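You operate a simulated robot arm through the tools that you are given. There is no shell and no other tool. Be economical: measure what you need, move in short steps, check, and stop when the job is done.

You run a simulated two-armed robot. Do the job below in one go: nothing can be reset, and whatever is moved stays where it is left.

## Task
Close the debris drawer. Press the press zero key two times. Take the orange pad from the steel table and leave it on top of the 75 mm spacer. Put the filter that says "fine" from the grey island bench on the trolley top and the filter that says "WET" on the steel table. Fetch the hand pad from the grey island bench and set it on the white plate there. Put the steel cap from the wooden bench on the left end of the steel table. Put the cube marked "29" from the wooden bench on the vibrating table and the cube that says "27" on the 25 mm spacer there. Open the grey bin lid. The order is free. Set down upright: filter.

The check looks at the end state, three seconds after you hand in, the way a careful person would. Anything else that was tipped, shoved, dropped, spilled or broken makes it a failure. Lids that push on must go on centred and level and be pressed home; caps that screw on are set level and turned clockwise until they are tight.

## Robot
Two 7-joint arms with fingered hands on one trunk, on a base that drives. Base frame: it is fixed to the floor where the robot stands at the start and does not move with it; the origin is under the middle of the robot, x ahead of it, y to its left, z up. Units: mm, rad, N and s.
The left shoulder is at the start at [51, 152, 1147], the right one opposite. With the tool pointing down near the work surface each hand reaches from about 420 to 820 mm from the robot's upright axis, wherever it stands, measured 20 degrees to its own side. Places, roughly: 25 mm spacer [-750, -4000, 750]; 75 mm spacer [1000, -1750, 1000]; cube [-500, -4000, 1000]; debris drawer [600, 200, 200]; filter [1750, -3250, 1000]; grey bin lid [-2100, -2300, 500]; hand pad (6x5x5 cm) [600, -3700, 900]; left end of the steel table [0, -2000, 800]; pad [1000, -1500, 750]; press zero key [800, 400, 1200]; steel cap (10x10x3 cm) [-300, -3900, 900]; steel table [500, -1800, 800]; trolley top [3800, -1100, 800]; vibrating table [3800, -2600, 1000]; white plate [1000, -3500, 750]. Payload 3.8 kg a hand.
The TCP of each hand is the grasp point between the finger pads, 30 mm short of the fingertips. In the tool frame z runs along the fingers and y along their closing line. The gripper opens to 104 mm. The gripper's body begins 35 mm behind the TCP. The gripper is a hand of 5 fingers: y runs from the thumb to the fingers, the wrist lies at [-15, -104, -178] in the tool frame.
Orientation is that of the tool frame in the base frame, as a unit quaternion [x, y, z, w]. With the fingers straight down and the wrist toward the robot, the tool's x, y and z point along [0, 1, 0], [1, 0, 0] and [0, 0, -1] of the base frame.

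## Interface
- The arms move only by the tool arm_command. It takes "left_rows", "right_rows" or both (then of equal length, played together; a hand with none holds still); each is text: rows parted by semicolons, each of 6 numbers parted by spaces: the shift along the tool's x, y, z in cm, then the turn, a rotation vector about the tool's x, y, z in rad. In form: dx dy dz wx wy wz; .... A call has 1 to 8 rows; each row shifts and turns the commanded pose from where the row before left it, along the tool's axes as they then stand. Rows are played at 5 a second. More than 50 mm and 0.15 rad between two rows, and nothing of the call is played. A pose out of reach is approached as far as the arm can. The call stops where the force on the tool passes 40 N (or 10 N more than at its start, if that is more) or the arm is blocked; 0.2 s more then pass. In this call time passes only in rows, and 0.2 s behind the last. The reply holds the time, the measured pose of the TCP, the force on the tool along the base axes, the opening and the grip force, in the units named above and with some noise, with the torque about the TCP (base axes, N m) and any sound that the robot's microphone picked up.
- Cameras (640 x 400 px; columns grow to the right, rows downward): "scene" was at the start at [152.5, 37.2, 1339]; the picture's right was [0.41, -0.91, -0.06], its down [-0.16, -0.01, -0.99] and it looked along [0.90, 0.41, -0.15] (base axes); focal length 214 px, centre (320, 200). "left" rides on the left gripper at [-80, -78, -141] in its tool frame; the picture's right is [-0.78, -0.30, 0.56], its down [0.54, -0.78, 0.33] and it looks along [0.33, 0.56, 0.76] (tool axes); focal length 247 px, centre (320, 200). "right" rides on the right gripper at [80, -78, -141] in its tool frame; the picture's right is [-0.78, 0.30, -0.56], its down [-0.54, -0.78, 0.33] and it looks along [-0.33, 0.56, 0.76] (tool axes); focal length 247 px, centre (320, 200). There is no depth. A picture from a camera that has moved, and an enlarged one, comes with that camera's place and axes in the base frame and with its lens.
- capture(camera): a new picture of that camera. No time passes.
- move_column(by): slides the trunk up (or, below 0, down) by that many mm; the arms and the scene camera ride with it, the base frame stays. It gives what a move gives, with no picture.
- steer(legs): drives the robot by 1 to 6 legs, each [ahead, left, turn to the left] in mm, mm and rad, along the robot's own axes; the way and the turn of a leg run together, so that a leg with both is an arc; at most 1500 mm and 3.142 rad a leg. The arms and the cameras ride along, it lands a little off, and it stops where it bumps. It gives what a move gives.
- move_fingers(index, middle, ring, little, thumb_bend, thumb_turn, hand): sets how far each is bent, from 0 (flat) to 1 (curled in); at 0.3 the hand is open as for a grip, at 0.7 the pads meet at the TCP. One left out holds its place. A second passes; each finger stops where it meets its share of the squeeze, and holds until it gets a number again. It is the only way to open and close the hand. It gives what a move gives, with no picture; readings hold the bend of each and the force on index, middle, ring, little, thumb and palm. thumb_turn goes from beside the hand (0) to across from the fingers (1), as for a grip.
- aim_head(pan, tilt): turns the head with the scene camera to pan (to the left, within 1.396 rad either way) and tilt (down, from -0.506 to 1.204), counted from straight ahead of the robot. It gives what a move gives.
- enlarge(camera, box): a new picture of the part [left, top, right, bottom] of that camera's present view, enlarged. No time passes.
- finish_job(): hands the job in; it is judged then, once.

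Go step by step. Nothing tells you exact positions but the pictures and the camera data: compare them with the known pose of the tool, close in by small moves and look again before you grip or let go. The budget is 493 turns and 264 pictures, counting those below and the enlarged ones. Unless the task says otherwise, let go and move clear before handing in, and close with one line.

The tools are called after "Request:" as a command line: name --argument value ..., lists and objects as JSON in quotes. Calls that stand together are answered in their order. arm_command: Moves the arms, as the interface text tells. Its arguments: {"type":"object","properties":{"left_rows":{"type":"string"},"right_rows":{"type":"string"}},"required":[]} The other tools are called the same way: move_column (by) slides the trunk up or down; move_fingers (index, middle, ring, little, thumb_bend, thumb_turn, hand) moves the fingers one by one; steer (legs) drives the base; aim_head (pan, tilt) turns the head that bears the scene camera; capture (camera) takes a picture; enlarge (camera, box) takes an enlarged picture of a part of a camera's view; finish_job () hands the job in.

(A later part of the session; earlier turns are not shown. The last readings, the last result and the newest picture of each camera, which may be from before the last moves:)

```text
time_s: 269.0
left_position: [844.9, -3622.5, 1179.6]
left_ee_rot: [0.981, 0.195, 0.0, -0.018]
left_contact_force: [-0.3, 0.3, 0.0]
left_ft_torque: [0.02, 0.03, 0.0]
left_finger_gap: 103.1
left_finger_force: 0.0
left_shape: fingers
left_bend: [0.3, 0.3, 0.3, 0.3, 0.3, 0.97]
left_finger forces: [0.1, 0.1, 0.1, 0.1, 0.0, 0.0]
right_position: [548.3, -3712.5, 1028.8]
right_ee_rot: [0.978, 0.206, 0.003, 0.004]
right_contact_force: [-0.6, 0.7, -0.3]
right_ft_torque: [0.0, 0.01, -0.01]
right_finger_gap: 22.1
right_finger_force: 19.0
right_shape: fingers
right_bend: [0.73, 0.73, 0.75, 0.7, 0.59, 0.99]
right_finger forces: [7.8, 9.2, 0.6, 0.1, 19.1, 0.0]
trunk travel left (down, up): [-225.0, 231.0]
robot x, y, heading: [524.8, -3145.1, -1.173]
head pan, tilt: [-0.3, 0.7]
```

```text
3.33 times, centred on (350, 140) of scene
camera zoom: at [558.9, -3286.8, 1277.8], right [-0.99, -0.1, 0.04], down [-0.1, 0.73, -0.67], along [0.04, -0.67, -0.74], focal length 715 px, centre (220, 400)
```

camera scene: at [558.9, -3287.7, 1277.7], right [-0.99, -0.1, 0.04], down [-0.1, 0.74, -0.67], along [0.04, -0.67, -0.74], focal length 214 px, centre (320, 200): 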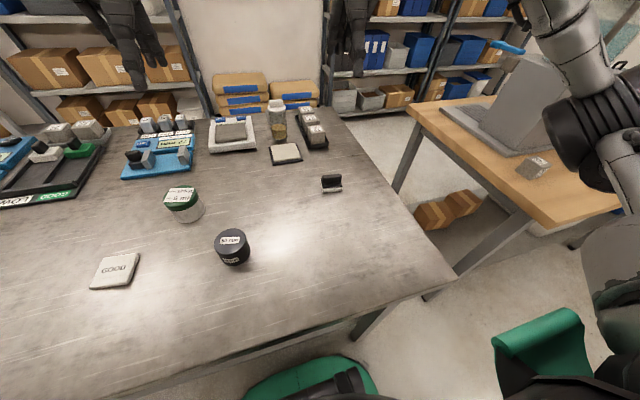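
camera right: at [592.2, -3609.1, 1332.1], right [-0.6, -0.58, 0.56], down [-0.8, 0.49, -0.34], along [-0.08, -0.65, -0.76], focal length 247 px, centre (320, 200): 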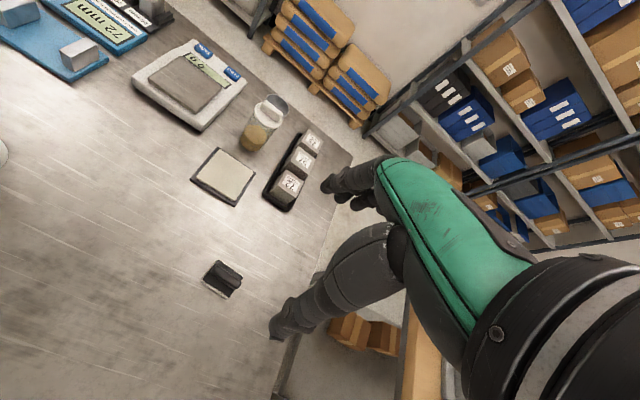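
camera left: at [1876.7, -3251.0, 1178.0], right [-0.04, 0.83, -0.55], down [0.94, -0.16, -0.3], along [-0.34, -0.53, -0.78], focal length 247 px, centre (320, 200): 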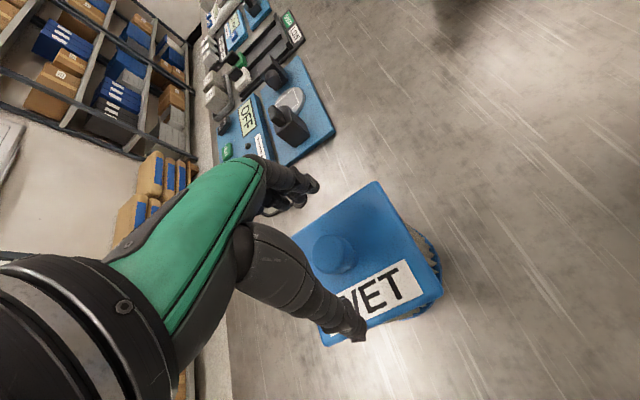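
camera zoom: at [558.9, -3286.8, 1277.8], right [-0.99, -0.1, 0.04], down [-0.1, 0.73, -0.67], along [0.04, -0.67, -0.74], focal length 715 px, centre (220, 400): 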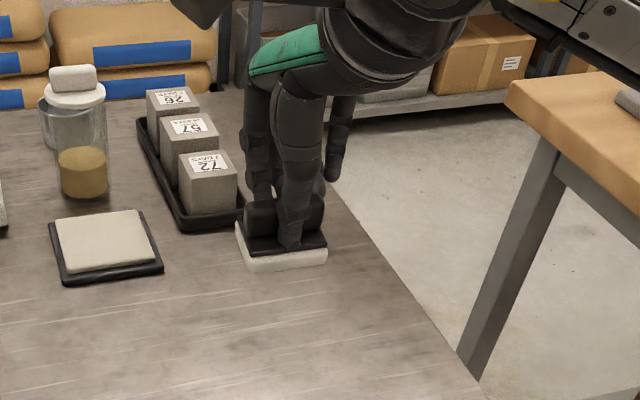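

Held level. I lift a bit more and sidestep left to bring it over the white plate at about (959, -3431).

Request:
arm_command --right_rows "0 0 -4 0 0 0"

Request:
steer --legs '[[-94, 490, 0]]'

Request:
aim_head --pan -0.3 --tilt 0.75

Request:
capture --camera "scene"

Request:
capture --camera "right"

```text
time_s: 269.4
left_position: [845.3, -3622.3, 1178.5]
left_ee_rot: [0.981, 0.195, 0.0, -0.019]
left_contact_force: [-0.7, -0.1, 0.7]
left_ft_torque: [0.02, 0.01, 0.0]
left_finger_gap: 103.1
left_finger_force: 0.1
left_shape: fingers
left_bend: [0.3, 0.3, 0.3, 0.3, 0.3, 0.97]
left_finger forces: [0.1, 0.1, 0.0, 0.0, 0.0, 0.1]
right_position: [550.7, -3711.9, 1068.6]
right_ee_rot: [0.978, 0.207, 0.004, 0.004]
right_contact_force: [-0.2, 0.8, -0.4]
right_ft_torque: [0.01, -0.01, 0.02]
right_finger_gap: 22.0
right_finger_force: 18.4
right_shape: fingers
right_bend: [0.73, 0.73, 0.75, 0.7, 0.59, 0.99]
right_finger forces: [7.7, 9.2, 0.6, 0.0, 19.0, 0.1]
trunk travel left (down, up): [-225.0, 231.0]
robot x, y, heading: [532.2, -3143.6, -1.178]
head pan, tilt: [-0.3, 0.7]
```

```text
time_s: 272.3
left_position: [1254.8, -3353.8, 1178.7]
left_ee_rot: [0.982, 0.19, 0.001, -0.018]
left_contact_force: [0.8, 0.0, -0.2]
left_ft_torque: [-0.01, 0.03, 0.0]
left_finger_gap: 102.9
left_finger_force: 0.0
left_shape: fingers
left_bend: [0.3, 0.3, 0.3, 0.3, 0.3, 0.97]
left_finger forces: [0.0, 0.1, 0.1, 0.0, 0.0, 0.0]
right_position: [958.9, -3441.9, 1067.6]
right_ee_rot: [0.979, 0.202, 0.002, 0.004]
right_contact_force: [-0.5, -0.4, -1.0]
right_ft_torque: [-0.01, 0.04, -0.03]
right_finger_gap: 21.9
right_finger_force: 18.1
right_shape: fingers
right_bend: [0.73, 0.73, 0.75, 0.7, 0.59, 0.99]
right_finger forces: [7.6, 9.1, 0.6, 0.0, 19.0, 0.0]
trunk travel left (down, up): [-225.0, 231.0]
robot x, y, heading: [941.9, -2874.2, -1.181]
head pan, tilt: [-0.3, 0.7]
```

```text
time_s: 272.9
left_position: [1253.5, -3352.8, 1177.8]
left_ee_rot: [0.982, 0.19, -0.001, -0.018]
left_contact_force: [-0.4, -0.2, 0.4]
left_ft_torque: [-0.05, 0.01, -0.04]
left_finger_gap: 102.9
left_finger_force: 0.1
left_shape: fingers
left_bend: [0.3, 0.3, 0.3, 0.3, 0.3, 0.97]
left_finger forces: [0.1, 0.0, 0.0, 0.0, 0.1, 0.1]
right_position: [958.9, -3439.1, 1066.7]
right_ee_rot: [0.979, 0.201, 0.003, 0.003]
right_contact_force: [0.4, 0.3, -0.1]
right_ft_torque: [-0.01, -0.02, -0.01]
right_finger_gap: 21.8
right_finger_force: 18.4
right_shape: fingers
right_bend: [0.73, 0.73, 0.75, 0.7, 0.59, 0.99]
right_finger forces: [7.7, 9.2, 0.7, 0.1, 19.0, 0.0]
trunk travel left (down, up): [-225.0, 231.0]
robot x, y, heading: [940.1, -2876.0, -1.186]
head pan, tilt: [-0.3, 0.75]
```

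```text
135 pictures are left
camera scene: at [970.7, -3012.3, 1273.9], right [-1.0, -0.09, 0.04], down [-0.1, 0.77, -0.63], along [0.02, -0.63, -0.77], focal length 214 px, centre (320, 200)
```

scene: 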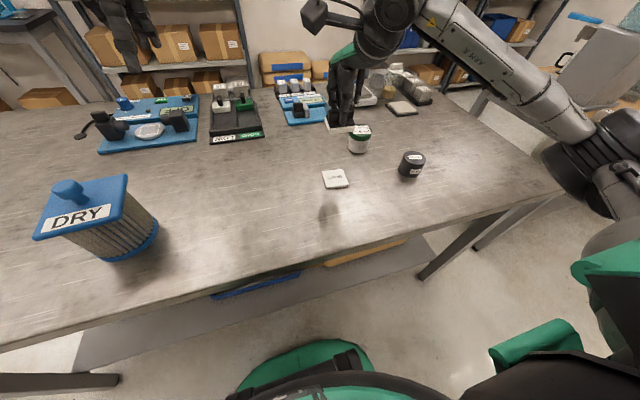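

```text
134 pictures are left
camera right: at [999.8, -3336.6, 1208.8], right [-0.6, -0.57, 0.56], down [-0.79, 0.5, -0.34], along [-0.08, -0.65, -0.76], focal length 247 px, centre (320, 200)
```

right: 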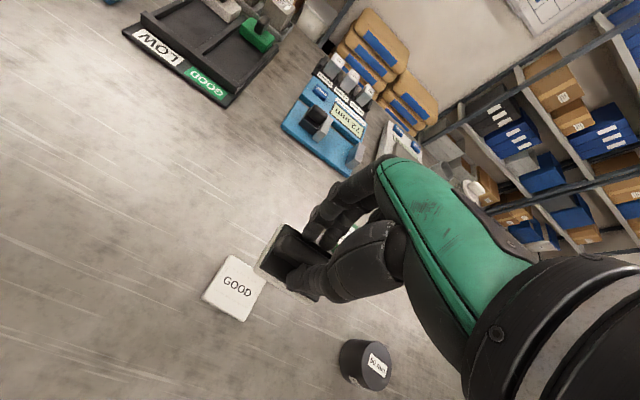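

The white plate's centre is at about (948, -3430), aligned with the pad. I correct by 3-6 mm and lower.

Request:
arm_command --right_rows "-0.3 -0.6 4 0 0 0;0 0 4 0 0 0;0 0 3.5 0 0 0;0 0 1.5 0 0 0"

Request:
enlarge --camera "right" --box '[180, 140, 420, 340]'

Request:
enlarge --camera "scene" --box '[280, 110, 400, 230]'

```text
time_s: 273.9
left_position: [1253.6, -3353.5, 1178.8]
left_ee_rot: [0.981, 0.191, 0.001, -0.018]
left_contact_force: [-0.2, 0.2, -0.4]
left_ft_torque: [-0.01, 0.0, 0.01]
left_finger_gap: 102.9
left_finger_force: 0.0
left_shape: fingers
left_bend: [0.3, 0.3, 0.3, 0.3, 0.3, 0.97]
left_finger forces: [0.0, 0.0, 0.0, 0.0, 0.0, 0.0]
right_position: [953.0, -3438.1, 938.6]
right_ee_rot: [0.98, 0.201, 0.004, 0.005]
right_contact_force: [0.5, -0.1, -1.2]
right_ft_torque: [0.0, 0.01, 0.03]
right_finger_gap: 22.0
right_finger_force: 18.1
right_shape: fingers
right_bend: [0.73, 0.73, 0.75, 0.7, 0.59, 0.99]
right_finger forces: [7.6, 9.2, 0.8, 0.0, 18.8, 0.1]
trunk travel left (down, up): [-225.0, 231.0]
robot x, y, heading: [938.4, -2875.6, -1.182]
head pan, tilt: [-0.3, 0.75]
```

```text
2.00 times, centred on (300, 240) of right
camera zoom: at [994.6, -3333.5, 1081.1], right [-0.6, -0.57, 0.56], down [-0.79, 0.5, -0.34], along [-0.08, -0.65, -0.76], focal length 494 px, centre (360, 120)
```

zoom: 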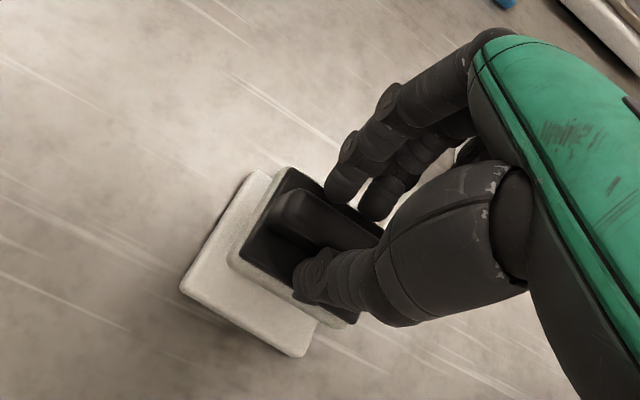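

```text
3.33 times, centred on (340, 170) of scene
camera zoom: at [970.5, -3012.5, 1273.9], right [-1.0, -0.09, 0.04], down [-0.1, 0.77, -0.63], along [0.02, -0.63, -0.77], focal length 715 px, centre (253, 300)
```

zoom: 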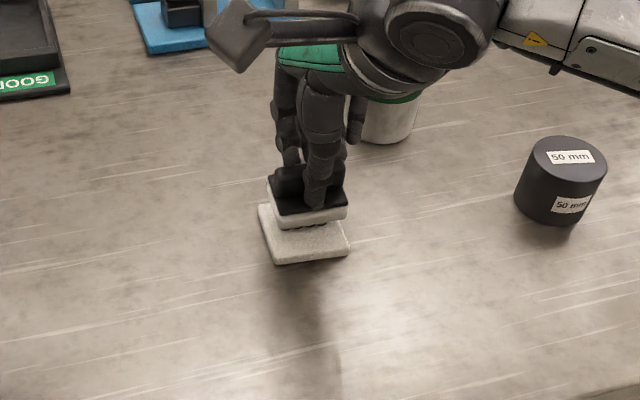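

Well aligned; 4 mm more left and down until it rests.

Request:
arm_command --right_rows "0.4 0 0.8 0 0 0;0 0 0.5 0 0 0;0 0 0.4 0 0 0"

Request:
arm_command --right_rows "0 0 0.3 0 0 0;0 0 0.2 0 0 0"

```text
time_s: 274.8
left_position: [1253.6, -3352.6, 1179.2]
left_ee_rot: [0.982, 0.189, 0.0, -0.017]
left_contact_force: [0.2, 0.4, 0.7]
left_ft_torque: [-0.01, 0.02, 0.03]
left_finger_gap: 103.0
left_finger_force: 0.1
left_shape: fingers
left_bend: [0.3, 0.3, 0.3, 0.3, 0.3, 0.97]
left_finger forces: [0.0, 0.0, 0.0, 0.0, 0.1, 0.1]
right_position: [957.8, -3436.6, 923.2]
right_ee_rot: [0.98, 0.201, 0.004, 0.005]
right_contact_force: [-0.2, -1.2, 4.3]
right_ft_torque: [0.11, -0.01, -0.03]
right_finger_gap: 21.6
right_finger_force: 18.1
right_shape: fingers
right_bend: [0.73, 0.73, 0.75, 0.7, 0.59, 1.0]
right_finger forces: [8.7, 7.9, 1.1, 0.1, 18.8, 0.0]
trunk travel left (down, up): [-225.0, 231.0]
robot x, y, heading: [937.9, -2875.6, -1.181]
head pan, tilt: [-0.3, 0.75]
```

```text
time_s: 275.4
left_position: [1253.1, -3350.9, 1180.7]
left_ee_rot: [0.982, 0.19, 0.0, -0.016]
left_contact_force: [-0.6, -0.1, 0.0]
left_ft_torque: [-0.01, 0.02, -0.02]
left_finger_gap: 102.9
left_finger_force: 0.0
left_shape: fingers
left_bend: [0.3, 0.3, 0.3, 0.3, 0.3, 0.97]
left_finger forces: [0.0, 0.0, 0.1, 0.0, 0.0, 0.0]
right_position: [959.2, -3434.8, 919.8]
right_ee_rot: [0.979, 0.201, 0.005, 0.009]
right_contact_force: [-1.2, -1.3, 25.5]
right_ft_torque: [0.68, 0.39, -0.01]
right_finger_gap: 20.9
right_finger_force: 24.9
right_shape: fingers
right_bend: [0.73, 0.74, 0.75, 0.7, 0.61, 1.0]
right_finger forces: [8.9, 3.9, 4.3, 0.1, 32.7, 0.0]
trunk travel left (down, up): [-225.0, 231.0]
robot x, y, heading: [938.7, -2875.6, -1.181]
head pan, tilt: [-0.3, 0.75]
```

Contact reached. I ease up 2 mm, open, and check.

Request:
arm_command --right_rows "0 0 -0.2 0 0 0"

Request:
move_fingers --hand "right" --index 0.6 --middle 0.6 --ring 0.6 --little 0.6 --thumb_bend 0.5

Request:
move_fingers --hand "right" --index 0.3 --middle 0.3 --ring 0.3 --little 0.3 --thumb_bend 0.3

Request:
arm_command --right_rows "0 0 -1.5 0 0 0;0 0 -3 0 0 0;0 0 -4 0 0 0;0 0 -4 0 0 0"

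Request:
enlarge --camera "scene" --box '[280, 110, 400, 230]'

```text
time_s: 275.8
left_position: [1254.5, -3350.9, 1179.4]
left_ee_rot: [0.982, 0.19, 0.001, -0.017]
left_contact_force: [0.1, -0.4, 0.4]
left_ft_torque: [0.03, 0.04, 0.03]
left_finger_gap: 102.9
left_finger_force: 0.0
left_shape: fingers
left_bend: [0.3, 0.3, 0.3, 0.3, 0.3, 0.97]
left_finger forces: [0.0, 0.0, 0.0, 0.0, 0.0, 0.1]
right_position: [957.7, -3436.1, 920.4]
right_ee_rot: [0.98, 0.201, 0.004, 0.007]
right_contact_force: [-0.5, -3.9, 25.4]
right_ft_torque: [0.56, 0.34, 0.04]
right_finger_gap: 20.7
right_finger_force: 25.4
right_shape: fingers
right_bend: [0.73, 0.74, 0.75, 0.7, 0.61, 1.0]
right_finger forces: [10.0, 4.5, 4.9, 0.1, 31.3, 0.0]
trunk travel left (down, up): [-225.0, 231.0]
robot x, y, heading: [941.0, -2876.7, -1.185]
head pan, tilt: [-0.3, 0.75]
```

```text
time_s: 276.8
left_position: [1253.6, -3349.7, 1179.9]
left_ee_rot: [0.981, 0.191, 0.001, -0.017]
left_contact_force: [0.6, -1.0, -0.1]
left_ft_torque: [0.03, 0.0, -0.04]
left_finger_gap: 103.1
left_finger_force: 0.1
left_shape: fingers
left_bend: [0.3, 0.3, 0.3, 0.3, 0.3, 0.97]
left_finger forces: [0.0, 0.1, 0.0, 0.0, 0.1, 0.0]
right_position: [957.9, -3435.0, 920.7]
right_ee_rot: [0.98, 0.201, 0.005, 0.007]
right_contact_force: [0.7, -0.6, 28.0]
right_ft_torque: [0.12, -0.14, 0.05]
right_finger_gap: 18.9
right_finger_force: 14.2
right_shape: fingers
right_bend: [0.68, 0.6, 0.6, 0.6, 0.56, 0.99]
right_finger forces: [17.4, 0.1, 0.0, 0.0, 10.9, 0.0]
trunk travel left (down, up): [-225.0, 231.0]
robot x, y, heading: [936.7, -2876.5, -1.184]
head pan, tilt: [-0.3, 0.75]
```

```text
time_s: 277.8
left_position: [1254.2, -3351.7, 1178.5]
left_ee_rot: [0.982, 0.19, 0.001, -0.017]
left_contact_force: [0.1, 0.2, 0.1]
left_ft_torque: [-0.01, -0.01, -0.04]
left_finger_gap: 103.1
left_finger_force: 0.0
left_shape: fingers
left_bend: [0.3, 0.3, 0.3, 0.3, 0.3, 0.97]
left_finger forces: [0.0, 0.0, 0.0, 0.0, 0.1, 0.1]
right_position: [957.5, -3435.9, 916.3]
right_ee_rot: [0.98, 0.2, 0.003, 0.004]
right_contact_force: [0.5, -0.1, 0.1]
right_ft_torque: [0.01, -0.02, -0.02]
right_finger_gap: 103.0
right_finger_force: 0.1
right_shape: fingers
right_bend: [0.3, 0.3, 0.3, 0.3, 0.3, 0.96]
right_finger forces: [0.1, 0.1, 0.0, 0.0, 0.0, 0.1]
trunk travel left (down, up): [-225.0, 231.0]
robot x, y, heading: [939.8, -2875.2, -1.185]
head pan, tilt: [-0.3, 0.75]
```

```text
time_s: 278.8
left_position: [1254.3, -3351.8, 1178.2]
left_ee_rot: [0.982, 0.19, -0.001, -0.018]
left_contact_force: [0.6, -0.1, 0.2]
left_ft_torque: [0.01, 0.0, 0.01]
left_finger_gap: 102.8
left_finger_force: 0.1
left_shape: fingers
left_bend: [0.3, 0.3, 0.3, 0.3, 0.3, 0.97]
left_finger forces: [0.0, 0.1, 0.0, 0.1, 0.0, 0.0]
right_position: [958.3, -3434.2, 1042.3]
right_ee_rot: [0.979, 0.203, 0.004, 0.005]
right_contact_force: [-0.3, -0.1, 0.0]
right_ft_torque: [0.0, 0.0, 0.02]
right_finger_gap: 103.0
right_finger_force: 0.1
right_shape: fingers
right_bend: [0.3, 0.3, 0.3, 0.3, 0.3, 0.96]
right_finger forces: [0.0, 0.1, 0.0, 0.1, 0.0, 0.0]
trunk travel left (down, up): [-225.0, 231.0]
robot x, y, heading: [939.9, -2872.0, -1.188]
head pan, tilt: [-0.3, 0.75]
```

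```text
3.33 times, centred on (340, 170) of scene
camera zoom: at [970.8, -3011.9, 1274.0], right [-1.0, -0.09, 0.04], down [-0.1, 0.77, -0.63], along [0.02, -0.63, -0.77], focal length 715 px, centre (253, 300)
```

zoom: 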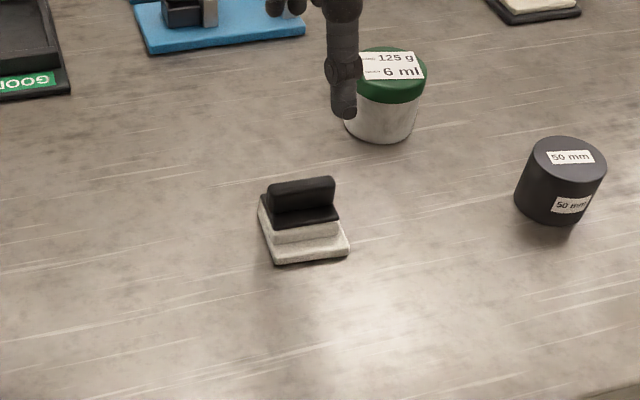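

The hand pad is on the white plate. Next the wooden bench: I raise the hand and look to the right.

Request:
arm_command --right_rows "0 0 -4.8 0 0 0;0 0 -4.8 0 0 0;0 0 -4.8 0 0 0"

Request:
steer --legs '[[-50, -900, 0]]'

Request:
aim_head --pan -0.5 --tilt 0.4

Request:
capture --camera "scene"

```text
time_s: 279.6
left_position: [1254.6, -3352.8, 1178.5]
left_ee_rot: [0.982, 0.189, 0.0, -0.019]
left_contact_force: [0.2, 0.4, 0.6]
left_ft_torque: [-0.01, 0.01, -0.01]
left_finger_gap: 102.8
left_finger_force: 0.0
left_shape: fingers
left_bend: [0.3, 0.3, 0.3, 0.3, 0.3, 0.97]
left_finger forces: [0.0, 0.0, 0.1, 0.0, 0.0, 0.1]
right_position: [956.7, -3433.6, 1187.1]
right_ee_rot: [0.979, 0.202, 0.004, 0.004]
right_contact_force: [1.3, 0.1, 0.0]
right_ft_torque: [-0.04, -0.02, 0.02]
right_finger_gap: 103.0
right_finger_force: 0.2
right_shape: fingers
right_bend: [0.3, 0.3, 0.3, 0.3, 0.3, 0.96]
right_finger forces: [0.0, 0.1, 0.1, 0.0, 0.1, 0.1]
trunk travel left (down, up): [-225.0, 231.0]
robot x, y, heading: [940.7, -2872.9, -1.185]
head pan, tilt: [-0.3, 0.75]
```

```text
time_s: 284.3
left_position: [412.1, -3647.6, 1177.9]
left_ee_rot: [0.981, 0.194, 0.0, -0.018]
left_contact_force: [-0.5, 0.1, 0.1]
left_ft_torque: [-0.01, 0.02, 0.02]
left_finger_gap: 103.1
left_finger_force: 0.0
left_shape: fingers
left_bend: [0.3, 0.3, 0.3, 0.3, 0.3, 0.97]
left_finger forces: [0.0, 0.0, 0.0, 0.1, 0.0, 0.1]
right_position: [115.0, -3731.4, 1187.8]
right_ee_rot: [0.979, 0.206, 0.004, 0.004]
right_contact_force: [0.1, 0.0, 1.2]
right_ft_torque: [-0.01, 0.01, 0.0]
right_finger_gap: 103.2
right_finger_force: 0.1
right_shape: fingers
right_bend: [0.3, 0.3, 0.3, 0.3, 0.3, 0.96]
right_finger forces: [0.1, 0.1, 0.0, 0.0, 0.0, 0.0]
trunk travel left (down, up): [-225.0, 231.0]
robot x, y, heading: [96.8, -3169.8, -1.176]
head pan, tilt: [-0.3, 0.75]
```

```text
time_s: 285.1
left_position: [412.8, -3646.9, 1178.9]
left_ee_rot: [0.981, 0.194, 0.0, -0.018]
left_contact_force: [-0.3, -0.7, 0.2]
left_ft_torque: [-0.03, 0.02, 0.02]
left_finger_gap: 102.8
left_finger_force: 0.1
left_shape: fingers
left_bend: [0.3, 0.3, 0.3, 0.3, 0.3, 0.97]
left_finger forces: [0.1, 0.0, 0.0, 0.0, 0.0, 0.0]
right_position: [115.3, -3731.2, 1187.0]
right_ee_rot: [0.979, 0.206, 0.004, 0.005]
right_contact_force: [0.5, 0.0, -0.1]
right_ft_torque: [0.0, 0.03, 0.03]
right_finger_gap: 103.3
right_finger_force: 0.0
right_shape: fingers
right_bend: [0.3, 0.3, 0.3, 0.3, 0.3, 0.96]
right_finger forces: [0.1, 0.0, 0.1, 0.1, 0.0, 0.0]
trunk travel left (down, up): [-225.0, 231.0]
robot x, y, heading: [91.2, -3170.0, -1.173]
head pan, tilt: [-0.499, 0.4]
```

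```text
130 pictures are left
camera scene: at [110.2, -3321.8, 1304.3], right [-0.99, 0.1, 0.07], down [-0.01, 0.5, -0.86], along [-0.12, -0.86, -0.5], focal length 214 px, centre (320, 200)
```

scene: 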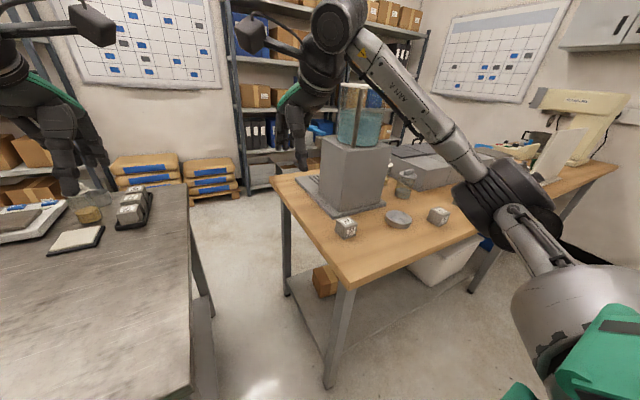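

Request:
enlarge --camera "scene" --box '[280, 120, 560, 295]'

```text
2.29 times, centred on (420, 208) of scene
camera zoom: at [110.2, -3321.8, 1304.3], right [-0.99, 0.1, 0.07], down [-0.01, 0.5, -0.86], along [-0.12, -0.86, -0.5], focal length 490 px, centre (91, 183)
```

zoom: 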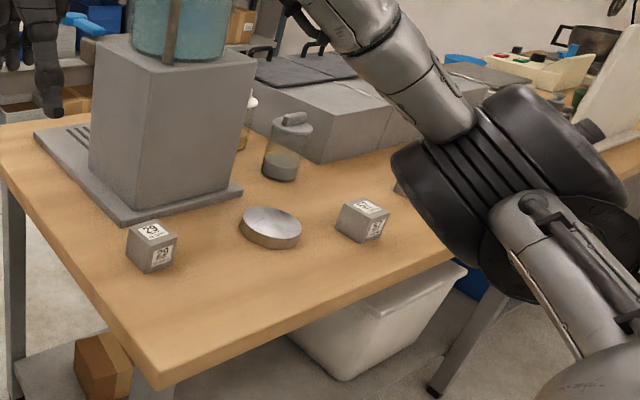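

Two cubes and the steel cap are on the bench front; a tall device stands behind. I pull the hands back a little for safety and drive to the bench.

Request:
arm_command --left_rows "0 -4 0 0 0 0;0 -4 0 0 0 0" --right_rows "0 -4 0 0 0 0;0 -4 0 0 0 0"

Request:
steer --legs '[[20, -604, 0]]'

Request:
aim_head --pan -0.1 --tilt 0.6

Request:
capture --camera "scene"

```text
time_s: 285.7
left_position: [382.4, -3567.9, 1181.3]
left_ee_rot: [0.981, 0.194, 0.001, -0.016]
left_contact_force: [1.3, -0.7, 0.1]
left_ft_torque: [-0.04, -0.03, -0.04]
left_finger_gap: 102.7
left_finger_force: 0.1
left_shape: fingers
left_bend: [0.3, 0.3, 0.3, 0.3, 0.3, 0.97]
left_finger forces: [0.0, 0.0, 0.1, 0.0, 0.0, 0.0]
right_position: [80.0, -3651.8, 1186.9]
right_ee_rot: [0.979, 0.205, 0.004, 0.005]
right_contact_force: [-1.0, -0.1, -0.6]
right_ft_torque: [-0.06, 0.0, 0.03]
right_finger_gap: 102.9
right_finger_force: 0.1
right_shape: fingers
right_bend: [0.3, 0.3, 0.3, 0.3, 0.3, 0.96]
right_finger forces: [0.0, 0.0, 0.0, 0.1, 0.0, 0.0]
trunk travel left (down, up): [-225.0, 231.0]
robot x, y, heading: [91.2, -3172.5, -1.173]
head pan, tilt: [-0.499, 0.4]
```

```text
time_s: 289.2
left_position: [-169.9, -3831.0, 1180.0]
left_ee_rot: [0.978, 0.208, 0.0, -0.018]
left_contact_force: [-0.1, -0.1, -0.5]
left_ft_torque: [0.0, -0.01, -0.03]
left_finger_gap: 102.9
left_finger_force: 0.0
left_shape: fingers
left_bend: [0.3, 0.3, 0.3, 0.3, 0.3, 0.97]
left_finger forces: [0.1, 0.0, 0.0, 0.1, 0.1, 0.0]
right_position: [-468.5, -3923.1, 1185.7]
right_ee_rot: [0.975, 0.22, 0.004, 0.005]
right_contact_force: [0.2, 0.2, -0.1]
right_ft_torque: [0.02, 0.01, -0.03]
right_finger_gap: 103.5
right_finger_force: 0.1
right_shape: fingers
right_bend: [0.3, 0.3, 0.3, 0.3, 0.3, 0.96]
right_finger forces: [0.0, 0.0, 0.0, 0.0, 0.0, 0.0]
trunk travel left (down, up): [-225.0, 231.0]
robot x, y, heading: [-472.9, -3443.1, -1.144]
head pan, tilt: [-0.499, 0.4]
```

```text
time_s: 290.1
left_position: [-171.2, -3830.5, 1179.6]
left_ee_rot: [0.978, 0.208, 0.0, -0.018]
left_contact_force: [1.3, -0.4, 0.0]
left_ft_torque: [-0.03, -0.04, 0.02]
left_finger_gap: 102.7
left_finger_force: 0.1
left_shape: fingers
left_bend: [0.3, 0.3, 0.3, 0.3, 0.3, 0.97]
left_finger forces: [0.0, 0.1, 0.0, 0.1, 0.1, 0.0]
right_position: [-469.6, -3922.9, 1185.6]
right_ee_rot: [0.976, 0.22, 0.004, 0.005]
right_contact_force: [0.6, 0.5, -0.4]
right_ft_torque: [-0.03, -0.01, 0.04]
right_finger_gap: 103.2
right_finger_force: 0.0
right_shape: fingers
right_bend: [0.3, 0.3, 0.3, 0.3, 0.3, 0.96]
right_finger forces: [0.0, 0.1, 0.0, 0.1, 0.1, 0.0]
trunk travel left (down, up): [-225.0, 231.0]
robot x, y, heading: [-472.2, -3436.5, -1.145]
head pan, tilt: [-0.099, 0.6]
```

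```text
128 pictures are left
camera scene: at [-416.1, -3578.5, 1285.4], right [-0.95, -0.32, 0.01], down [-0.23, 0.64, -0.74], along [0.23, -0.7, -0.67], focal length 214 px, centre (320, 200)
```

scene: 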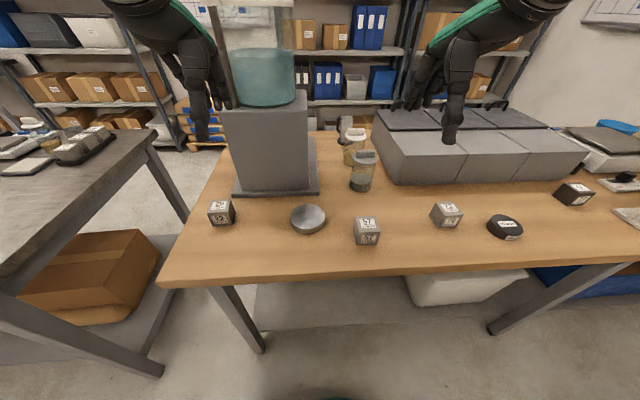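

Request:
enlarge --camera "scene" --box '[190, 180, 360, 270]'

Request:
enlarge --camera "scene" --box '[330, 160, 540, 270]'

```text
3.76 times, centred on (275, 225) of scene
camera zoom: at [-416.1, -3578.5, 1285.4], right [-0.95, -0.32, 0.01], down [-0.23, 0.64, -0.74], along [0.23, -0.7, -0.67], focal length 807 px, centre (489, 106)
```

zoom: 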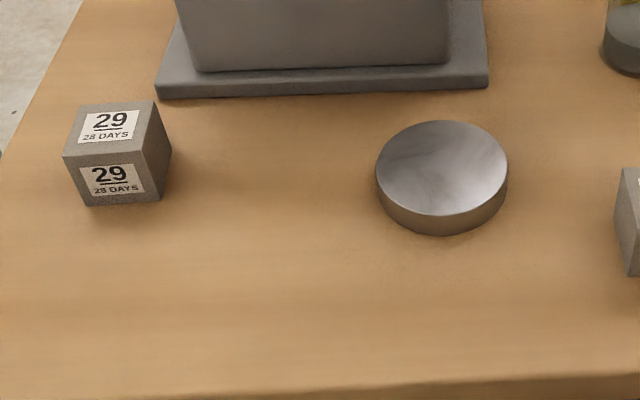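

```text
3.05 times, centred on (435, 215) of scene
camera zoom: at [-416.1, -3578.5, 1285.4], right [-0.95, -0.32, 0.01], down [-0.23, 0.64, -0.74], along [0.23, -0.7, -0.67], focal length 654 px, centre (-30, 154)
```

zoom: 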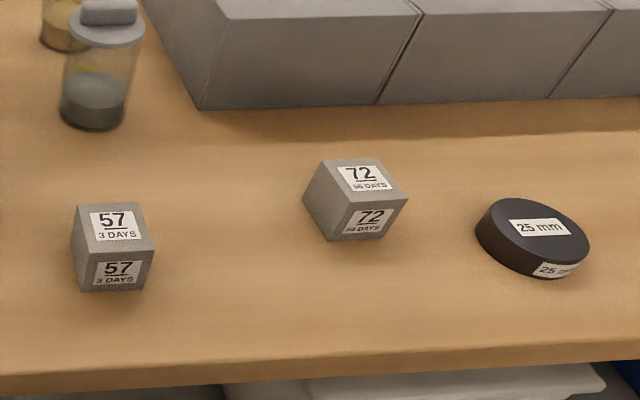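

I see cubes 29, 57 and 72 and the 25 mm spacer; I need to find 27.

Request:
aim_head --pan -0.6 --tilt 0.6

Request:
capture --camera "scene"

Request:
enlarge --camera "scene" --box '[240, 130, 560, 310]'

```text
time_s: 291.0
left_position: [-170.9, -3831.0, 1180.7]
left_ee_rot: [0.978, 0.208, 0.0, -0.019]
left_contact_force: [-0.6, -0.1, -0.1]
left_ft_torque: [-0.02, 0.02, 0.02]
left_finger_gap: 102.6
left_finger_force: 0.0
left_shape: fingers
left_bend: [0.3, 0.3, 0.3, 0.3, 0.3, 0.97]
left_finger forces: [0.1, 0.0, 0.1, 0.1, 0.0, 0.0]
right_position: [-470.3, -3923.4, 1185.8]
right_ee_rot: [0.976, 0.22, 0.004, 0.005]
right_contact_force: [0.3, 0.2, 0.6]
right_ft_torque: [0.02, -0.01, -0.04]
right_finger_gap: 103.4
right_finger_force: 0.2
right_shape: fingers
right_bend: [0.3, 0.3, 0.3, 0.3, 0.3, 0.96]
right_finger forces: [0.0, 0.0, 0.0, 0.0, 0.0, 0.0]
trunk travel left (down, up): [-225.0, 231.0]
robot x, y, heading: [-468.5, -3436.2, -1.147]
head pan, tilt: [-0.6, 0.6]
```

```text
125 pictures are left
camera scene: at [-459.7, -3581.9, 1287.5], right [-0.98, 0.17, 0.08], down [0.05, 0.66, -0.75], along [-0.18, -0.73, -0.66], focal length 214 px, centre (320, 200)
```

scene: 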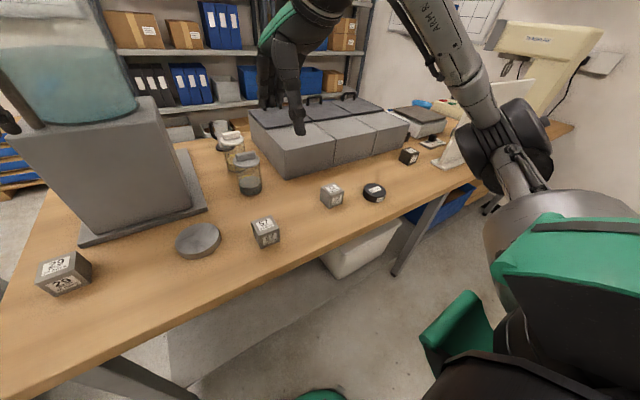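

```text
2.00 times, centred on (400, 220) of scene
camera zoom: at [-459.7, -3581.9, 1287.5], right [-0.98, 0.17, 0.08], down [0.05, 0.66, -0.75], along [-0.18, -0.73, -0.66], focal length 429 px, centre (160, 160)
```

zoom: 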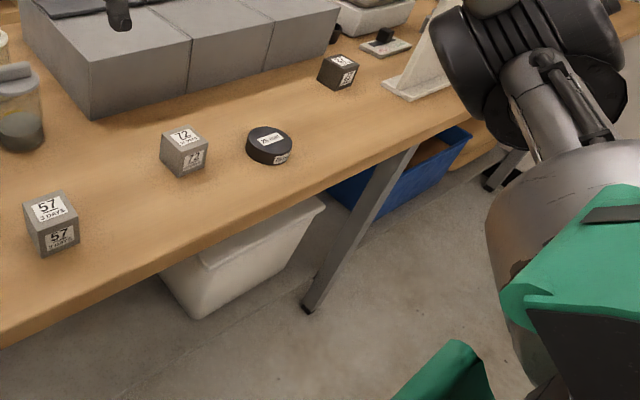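

Request:
enlarge --camera "scene" --box '[380, 130, 450, 180]'

```text
8.00 times, centred on (415, 155) of scene
camera zoom: at [-459.7, -3581.9, 1287.5], right [-0.98, 0.17, 0.08], down [0.05, 0.66, -0.75], along [-0.18, -0.73, -0.66], focal length 1716 px, centre (-440, 560)
```

zoom: 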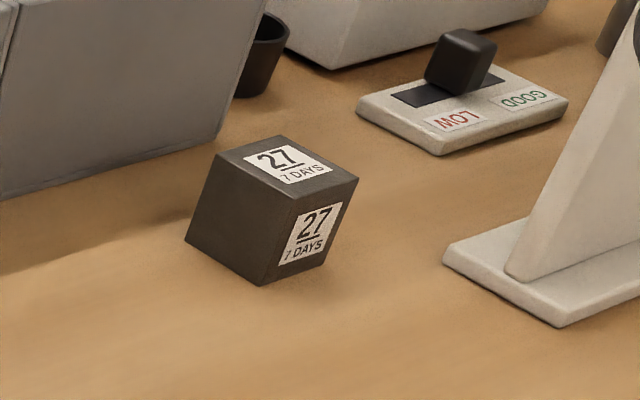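

The dark cube is 27 at about (-993, -4293); the 25 mm spacer is at (-766, -4089). Near 27 stands a white wedge and a machine; I sidestep part of the way and look.

Request:
steer --legs '[[0, -450, 0]]'

Request:
aim_head --pan -0.3 --tilt 0.45

Request:
capture --camera "scene"

```text
time_s: 293.7
left_position: [-582.8, -4015.2, 1180.1]
left_ee_rot: [0.979, 0.202, 0.0, -0.018]
left_contact_force: [-0.5, -0.4, -0.8]
left_ft_torque: [0.0, 0.0, 0.01]
left_finger_gap: 102.7
left_finger_force: 0.0
left_shape: fingers
left_bend: [0.3, 0.3, 0.3, 0.3, 0.3, 0.97]
left_finger forces: [0.1, 0.0, 0.0, 0.0, 0.0, 0.0]
right_position: [-883.9, -4106.3, 1185.9]
right_ee_rot: [0.977, 0.215, 0.004, 0.005]
right_contact_force: [-0.1, -0.2, 0.4]
right_ft_torque: [-0.01, -0.04, 0.0]
right_finger_gap: 103.2
right_finger_force: 0.1
right_shape: fingers
right_bend: [0.3, 0.3, 0.3, 0.3, 0.3, 0.96]
right_finger forces: [0.0, 0.0, 0.0, 0.1, 0.0, 0.0]
trunk travel left (down, up): [-225.0, 231.0]
robot x, y, heading: [-880.8, -3623.2, -1.158]
head pan, tilt: [-0.6, 0.6]
```

```text
time_s: 294.5
left_position: [-584.5, -4016.9, 1180.7]
left_ee_rot: [0.979, 0.203, 0.0, -0.017]
left_contact_force: [0.3, -0.2, -0.5]
left_ft_torque: [-0.02, 0.0, -0.03]
left_finger_gap: 102.8
left_finger_force: 0.0
left_shape: fingers
left_bend: [0.3, 0.3, 0.3, 0.3, 0.3, 0.97]
left_finger forces: [0.0, 0.0, 0.0, 0.0, 0.1, 0.0]
right_position: [-884.9, -4104.0, 1185.0]
right_ee_rot: [0.977, 0.215, 0.004, 0.004]
right_contact_force: [-0.3, 1.1, -0.1]
right_ft_torque: [-0.02, 0.04, 0.0]
right_finger_gap: 103.1
right_finger_force: 0.1
right_shape: fingers
right_bend: [0.3, 0.3, 0.3, 0.3, 0.3, 0.96]
right_finger forces: [0.0, 0.0, 0.0, 0.1, 0.0, 0.0]
trunk travel left (down, up): [-225.0, 231.0]
robot x, y, heading: [-881.1, -3623.7, -1.161]
head pan, tilt: [-0.3, 0.45]
```

```text
122 pictures are left
camera scene: at [-843.8, -3770.8, 1298.8], right [-0.99, -0.12, 0.04], down [-0.1, 0.55, -0.83], along [0.07, -0.83, -0.55], focal length 214 px, centre (320, 200)
```

scene: 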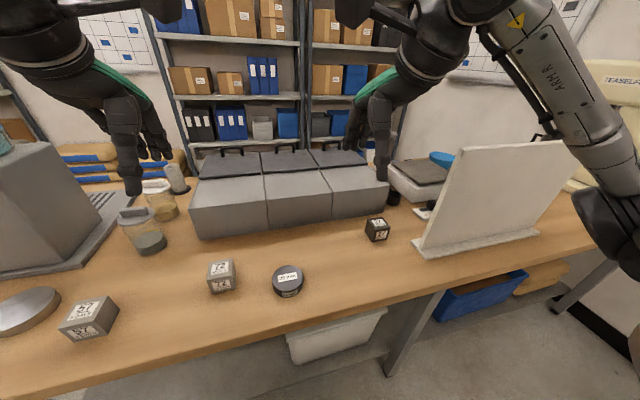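

A leaning board stands right of cube 27, so its right side is tight for the right arm. I'll use the left hand: tuck the right hand back and up, and drive 355 mm further right.

Request:
arm_command --right_rows "-1.5 -3.3 -1.5 0 0 0;-1.5 -3.3 -1.5 0 0 0;-1.5 -3.3 -1.5 0 0 0;-1.5 -3.3 -1.5 0 0 0"

Request:
steer --legs '[[60, -355, 0]]'

Request:
aim_head --pan 0.1 --tilt 0.6

Request:
capture --camera "scene"

Request:
capture --camera "left"

```text
time_s: 295.5
left_position: [-585.3, -4013.7, 1181.1]
left_ee_rot: [0.979, 0.202, 0.001, -0.017]
left_contact_force: [-0.9, 0.5, 0.2]
left_ft_torque: [-0.01, -0.02, 0.01]
left_finger_gap: 102.9
left_finger_force: 0.0
left_shape: fingers
left_bend: [0.3, 0.3, 0.3, 0.3, 0.3, 0.97]
left_finger forces: [0.1, 0.0, 0.0, 0.1, 0.0, 0.0]
right_position: [-996.0, -4009.1, 1247.0]
right_ee_rot: [0.976, 0.216, 0.003, 0.004]
right_contact_force: [0.8, 0.4, -0.1]
right_ft_torque: [0.0, -0.03, 0.01]
right_finger_gap: 103.2
right_finger_force: 0.1
right_shape: fingers
right_bend: [0.3, 0.3, 0.3, 0.3, 0.3, 0.96]
right_finger forces: [0.0, 0.0, 0.0, 0.1, 0.0, 0.0]
trunk travel left (down, up): [-225.0, 231.0]
robot x, y, heading: [-880.6, -3622.6, -1.161]
head pan, tilt: [-0.3, 0.45]
```

```text
time_s: 297.8
left_position: [-877.9, -4210.1, 1181.2]
left_ee_rot: [0.979, 0.205, 0.0, -0.018]
left_contact_force: [-0.1, 0.5, 0.0]
left_ft_torque: [0.02, 0.0, 0.0]
left_finger_gap: 103.0
left_finger_force: 0.0
left_shape: fingers
left_bend: [0.3, 0.3, 0.3, 0.3, 0.3, 0.97]
left_finger forces: [0.1, 0.0, 0.1, 0.1, 0.1, 0.1]
right_position: [-1290.4, -4208.5, 1246.4]
right_ee_rot: [0.976, 0.217, 0.003, 0.003]
right_contact_force: [0.1, 0.0, -0.3]
right_ft_torque: [0.01, 0.01, 0.0]
right_finger_gap: 103.1
right_finger_force: 0.1
right_shape: fingers
right_bend: [0.3, 0.3, 0.3, 0.3, 0.3, 0.96]
right_finger forces: [0.0, 0.0, 0.1, 0.0, 0.1, 0.0]
trunk travel left (down, up): [-225.0, 231.0]
robot x, y, heading: [-1177.3, -3815.0, -1.15]
head pan, tilt: [-0.3, 0.45]
```

```text
time_s: 298.7
left_position: [-877.9, -4210.6, 1180.5]
left_ee_rot: [0.979, 0.205, -0.001, -0.018]
left_contact_force: [0.2, 0.3, 0.3]
left_ft_torque: [-0.01, 0.0, 0.01]
left_finger_gap: 103.0
left_finger_force: 0.1
left_shape: fingers
left_bend: [0.3, 0.3, 0.3, 0.3, 0.3, 0.97]
left_finger forces: [0.0, 0.0, 0.1, 0.0, 0.0, 0.0]
right_position: [-1290.3, -4208.1, 1246.8]
right_ee_rot: [0.976, 0.217, 0.003, 0.005]
right_contact_force: [-1.0, -0.3, -0.4]
right_ft_torque: [0.03, -0.02, 0.0]
right_finger_gap: 103.1
right_finger_force: 0.1
right_shape: fingers
right_bend: [0.3, 0.3, 0.3, 0.3, 0.3, 0.96]
right_finger forces: [0.0, 0.0, 0.0, 0.1, 0.0, 0.1]
trunk travel left (down, up): [-225.0, 231.0]
robot x, y, heading: [-1175.7, -3818.5, -1.153]
head pan, tilt: [0.099, 0.6]
```

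```text
121 pictures are left
camera scene: at [-1108.1, -3949.9, 1285.4], right [-0.87, -0.49, -0.01], down [-0.32, 0.59, -0.74], along [0.37, -0.64, -0.67], focal length 214 px, centre (320, 200)
```

scene: 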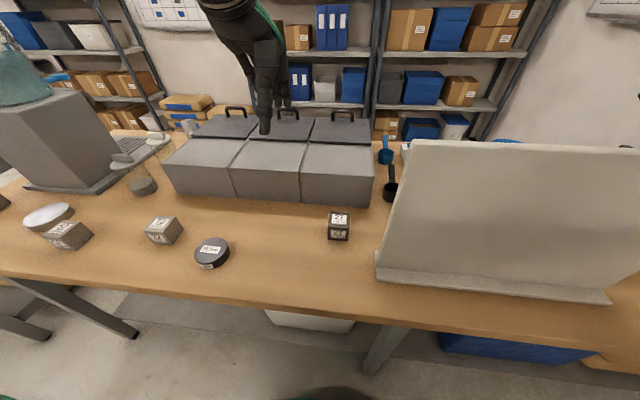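

```text
120 pictures are left
camera left: at [-983.2, -4176.9, 1323.5], right [-0.83, -0.02, -0.55], down [0.18, 0.94, -0.3], along [0.52, -0.35, -0.78], focal length 247 px, centre (320, 200)
```

left: 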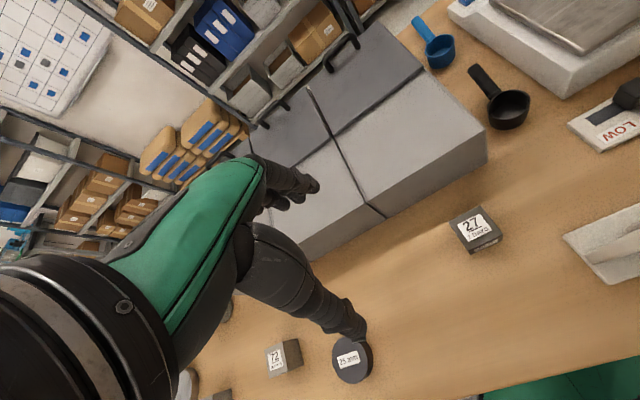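

Cube 27 is at about (-970, -4280). I move the left hand above it.

Request:
arm_command --left_rows "-2.24 0.54 3.4 0 0 0;-2.24 0.54 3.4 0 0 0;-2.24 0.54 3.4 0 0 0;-2.24 0.54 3.4 0 0 0;-2.24 0.54 3.4 0 0 0"

Request:
capture --camera "left"

Request:
enlarge --camera "scene" --box '[270, 120, 410, 260]'

```text
time_s: 299.9
left_position: [-951.3, -4256.2, 1054.6]
left_ee_rot: [0.978, 0.206, 0.0, -0.017]
left_contact_force: [-0.1, -0.2, -0.5]
left_ft_torque: [-0.01, 0.0, 0.02]
left_finger_gap: 102.8
left_finger_force: 0.1
left_shape: fingers
left_bend: [0.3, 0.3, 0.3, 0.3, 0.3, 0.97]
left_finger forces: [0.1, 0.0, 0.0, 0.1, 0.1, 0.0]
left hand out of reach, approached as far as the arm can: row 4, 5
right_position: [-1290.4, -4207.2, 1247.1]
right_ee_rot: [0.976, 0.217, 0.004, 0.005]
right_contact_force: [0.1, -0.4, 0.2]
right_ft_torque: [-0.01, 0.0, 0.0]
right_finger_gap: 103.3
right_finger_force: 0.0
right_shape: fingers
right_bend: [0.3, 0.3, 0.3, 0.3, 0.3, 0.96]
right_finger forces: [0.0, 0.0, 0.1, 0.1, 0.0, 0.0]
trunk travel left (down, up): [-225.0, 231.0]
robot x, y, heading: [-1181.8, -3814.4, -1.155]
head pan, tilt: [0.099, 0.6]
```

```text
119 pictures are left
camera left: at [-1053.8, -4222.9, 1198.1], right [-0.83, -0.02, -0.55], down [0.17, 0.94, -0.3], along [0.52, -0.35, -0.78], focal length 247 px, centre (320, 200)
```

left: 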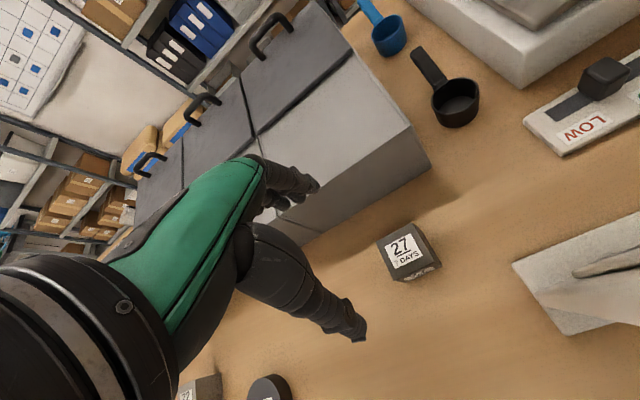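

```text
2.86 times, centred on (340, 190) of scene
camera zoom: at [-1108.4, -3948.7, 1285.7], right [-0.87, -0.49, -0.01], down [-0.32, 0.59, -0.74], along [0.37, -0.64, -0.67], focal length 613 px, centre (263, 229)
```

zoom: 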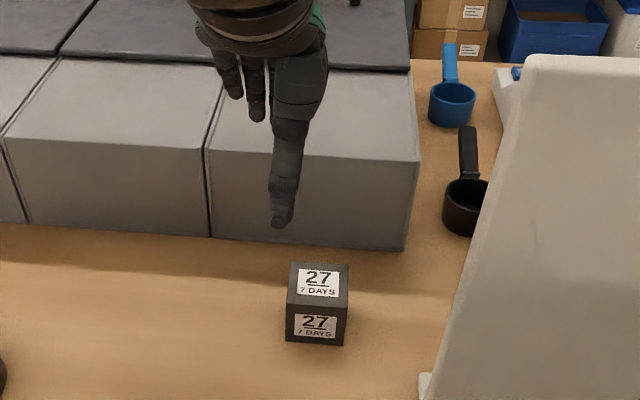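

The left arm cannot cross that far. I shift the base 60 mm right and then align over the cube, with a small yaw to match its edges.

Request:
steer --legs '[[0, -70, 0]]'

Request:
arm_command --left_rows "2 0.3 2 0 0 -0.07;1.4 0.3 2 0 0 -0.07;0 0 2 0 0 0"

Request:
capture --camera "left"

```text
time_s: 300.9
left_position: [-1010.6, -4285.1, 1054.5]
left_ee_rot: [0.978, 0.207, -0.002, -0.018]
left_contact_force: [-0.1, -0.8, -0.2]
left_ft_torque: [0.0, 0.02, -0.01]
left_finger_gap: 103.0
left_finger_force: 0.1
left_shape: fingers
left_bend: [0.3, 0.3, 0.3, 0.3, 0.3, 0.97]
left_finger forces: [0.0, 0.0, 0.0, 0.0, 0.0, 0.1]
right_position: [-1350.3, -4234.9, 1245.5]
right_ee_rot: [0.976, 0.217, 0.002, 0.005]
right_contact_force: [0.0, -0.3, 1.2]
right_ft_torque: [0.01, -0.01, 0.01]
right_finger_gap: 103.3
right_finger_force: 0.2
right_shape: fingers
right_bend: [0.3, 0.3, 0.3, 0.3, 0.3, 0.96]
right_finger forces: [0.1, 0.1, 0.0, 0.0, 0.1, 0.1]
trunk travel left (down, up): [-225.0, 231.0]
robot x, y, heading: [-1242.0, -3847.0, -1.154]
head pan, tilt: [0.099, 0.6]
```

```text
time_s: 301.7
left_position: [-977.2, -4275.4, 992.9]
left_ee_rot: [0.961, 0.275, 0.001, -0.017]
left_contact_force: [0.1, -0.4, 0.3]
left_ft_torque: [0.06, 0.0, 0.0]
left_finger_gap: 103.0
left_finger_force: 0.0
left_shape: fingers
left_bend: [0.3, 0.3, 0.3, 0.3, 0.3, 0.97]
left_finger forces: [0.0, 0.0, 0.0, 0.1, 0.1, 0.0]
right_position: [-1352.9, -4237.2, 1246.9]
right_ee_rot: [0.976, 0.217, 0.004, 0.003]
right_contact_force: [0.2, 0.5, 0.2]
right_ft_torque: [0.03, -0.02, 0.01]
right_finger_gap: 103.1
right_finger_force: 0.1
right_shape: fingers
right_bend: [0.3, 0.3, 0.3, 0.3, 0.3, 0.96]
right_finger forces: [0.0, 0.0, 0.1, 0.1, 0.0, 0.0]
trunk travel left (down, up): [-225.0, 231.0]
robot x, y, heading: [-1240.7, -3844.1, -1.155]
head pan, tilt: [0.099, 0.6]
```

```text
117 pictures are left
camera left: at [-1085.2, -4257.1, 1136.1], right [-0.82, -0.14, -0.56], down [0.04, 0.95, -0.3], along [0.57, -0.27, -0.78], focal length 247 px, centre (320, 200)
```

left: 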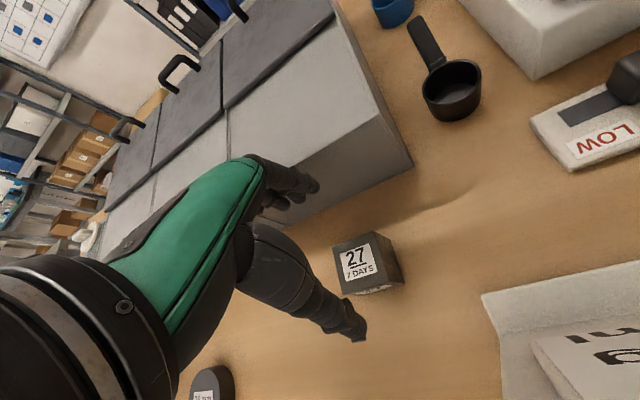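

The cube is within 6 mm of the tool axis. I correct and descend around it.

Request:
arm_command --left_rows "0.6 0.5 3.5 0 0 0;0 0 3.5 0 0 0;0 0 2.3 0 0 0"

Request:
enlarge --camera "left" --box '[200, 120, 440, 340]'

Request:
enlarge --camera "scene" --box '[270, 120, 410, 260]'

```text
time_s: 302.5
left_position: [-966.8, -4271.8, 901.0]
left_ee_rot: [0.961, 0.274, 0.0, -0.017]
left_contact_force: [0.3, 0.6, 0.5]
left_ft_torque: [-0.03, -0.01, 0.03]
left_finger_gap: 102.9
left_finger_force: 0.0
left_shape: fingers
left_bend: [0.3, 0.3, 0.3, 0.3, 0.3, 0.97]
left_finger forces: [0.0, 0.1, 0.0, 0.0, 0.0, 0.0]
right_position: [-1352.0, -4234.5, 1247.1]
right_ee_rot: [0.976, 0.218, 0.004, 0.005]
right_contact_force: [0.1, 0.8, -0.2]
right_ft_torque: [0.01, -0.02, 0.01]
right_finger_gap: 103.2
right_finger_force: 0.0
right_shape: fingers
right_bend: [0.3, 0.3, 0.3, 0.3, 0.3, 0.96]
right_finger forces: [0.0, 0.0, 0.0, 0.1, 0.0, 0.0]
trunk travel left (down, up): [-225.0, 231.0]
robot x, y, heading: [-1238.8, -3845.1, -1.156]
head pan, tilt: [0.099, 0.6]
```

```text
1.82 times, centred on (320, 230) of left
camera zoom: at [-1076.0, -4252.7, 1043.9], right [-0.82, -0.14, -0.56], down [0.04, 0.95, -0.3], along [0.57, -0.27, -0.78], focal length 449 px, centre (320, 146)
```

zoom: 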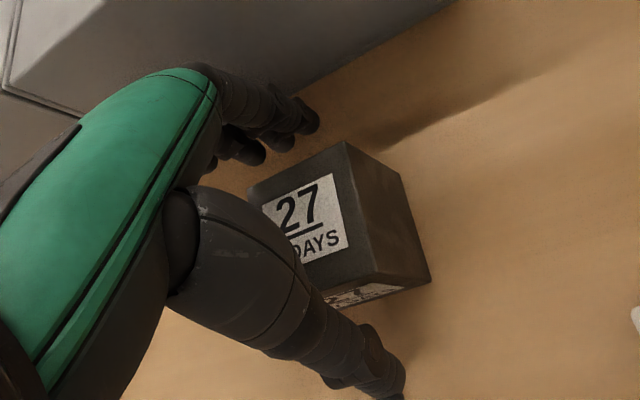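

```text
2.86 times, centred on (340, 190) of scene
camera zoom: at [-1170.4, -3977.7, 1285.4], right [-0.87, -0.49, -0.01], down [-0.33, 0.59, -0.74], along [0.37, -0.64, -0.68], focal length 613 px, centre (263, 229)
```

zoom: 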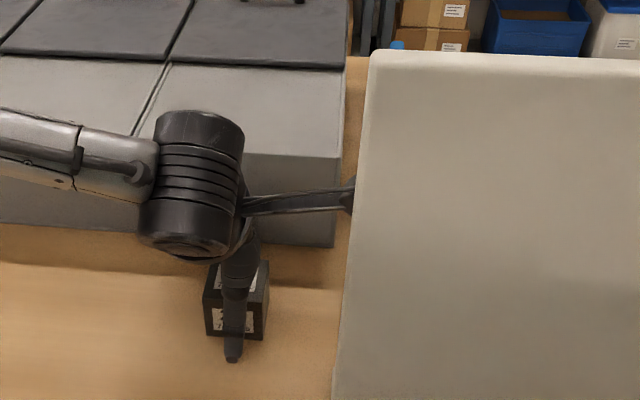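

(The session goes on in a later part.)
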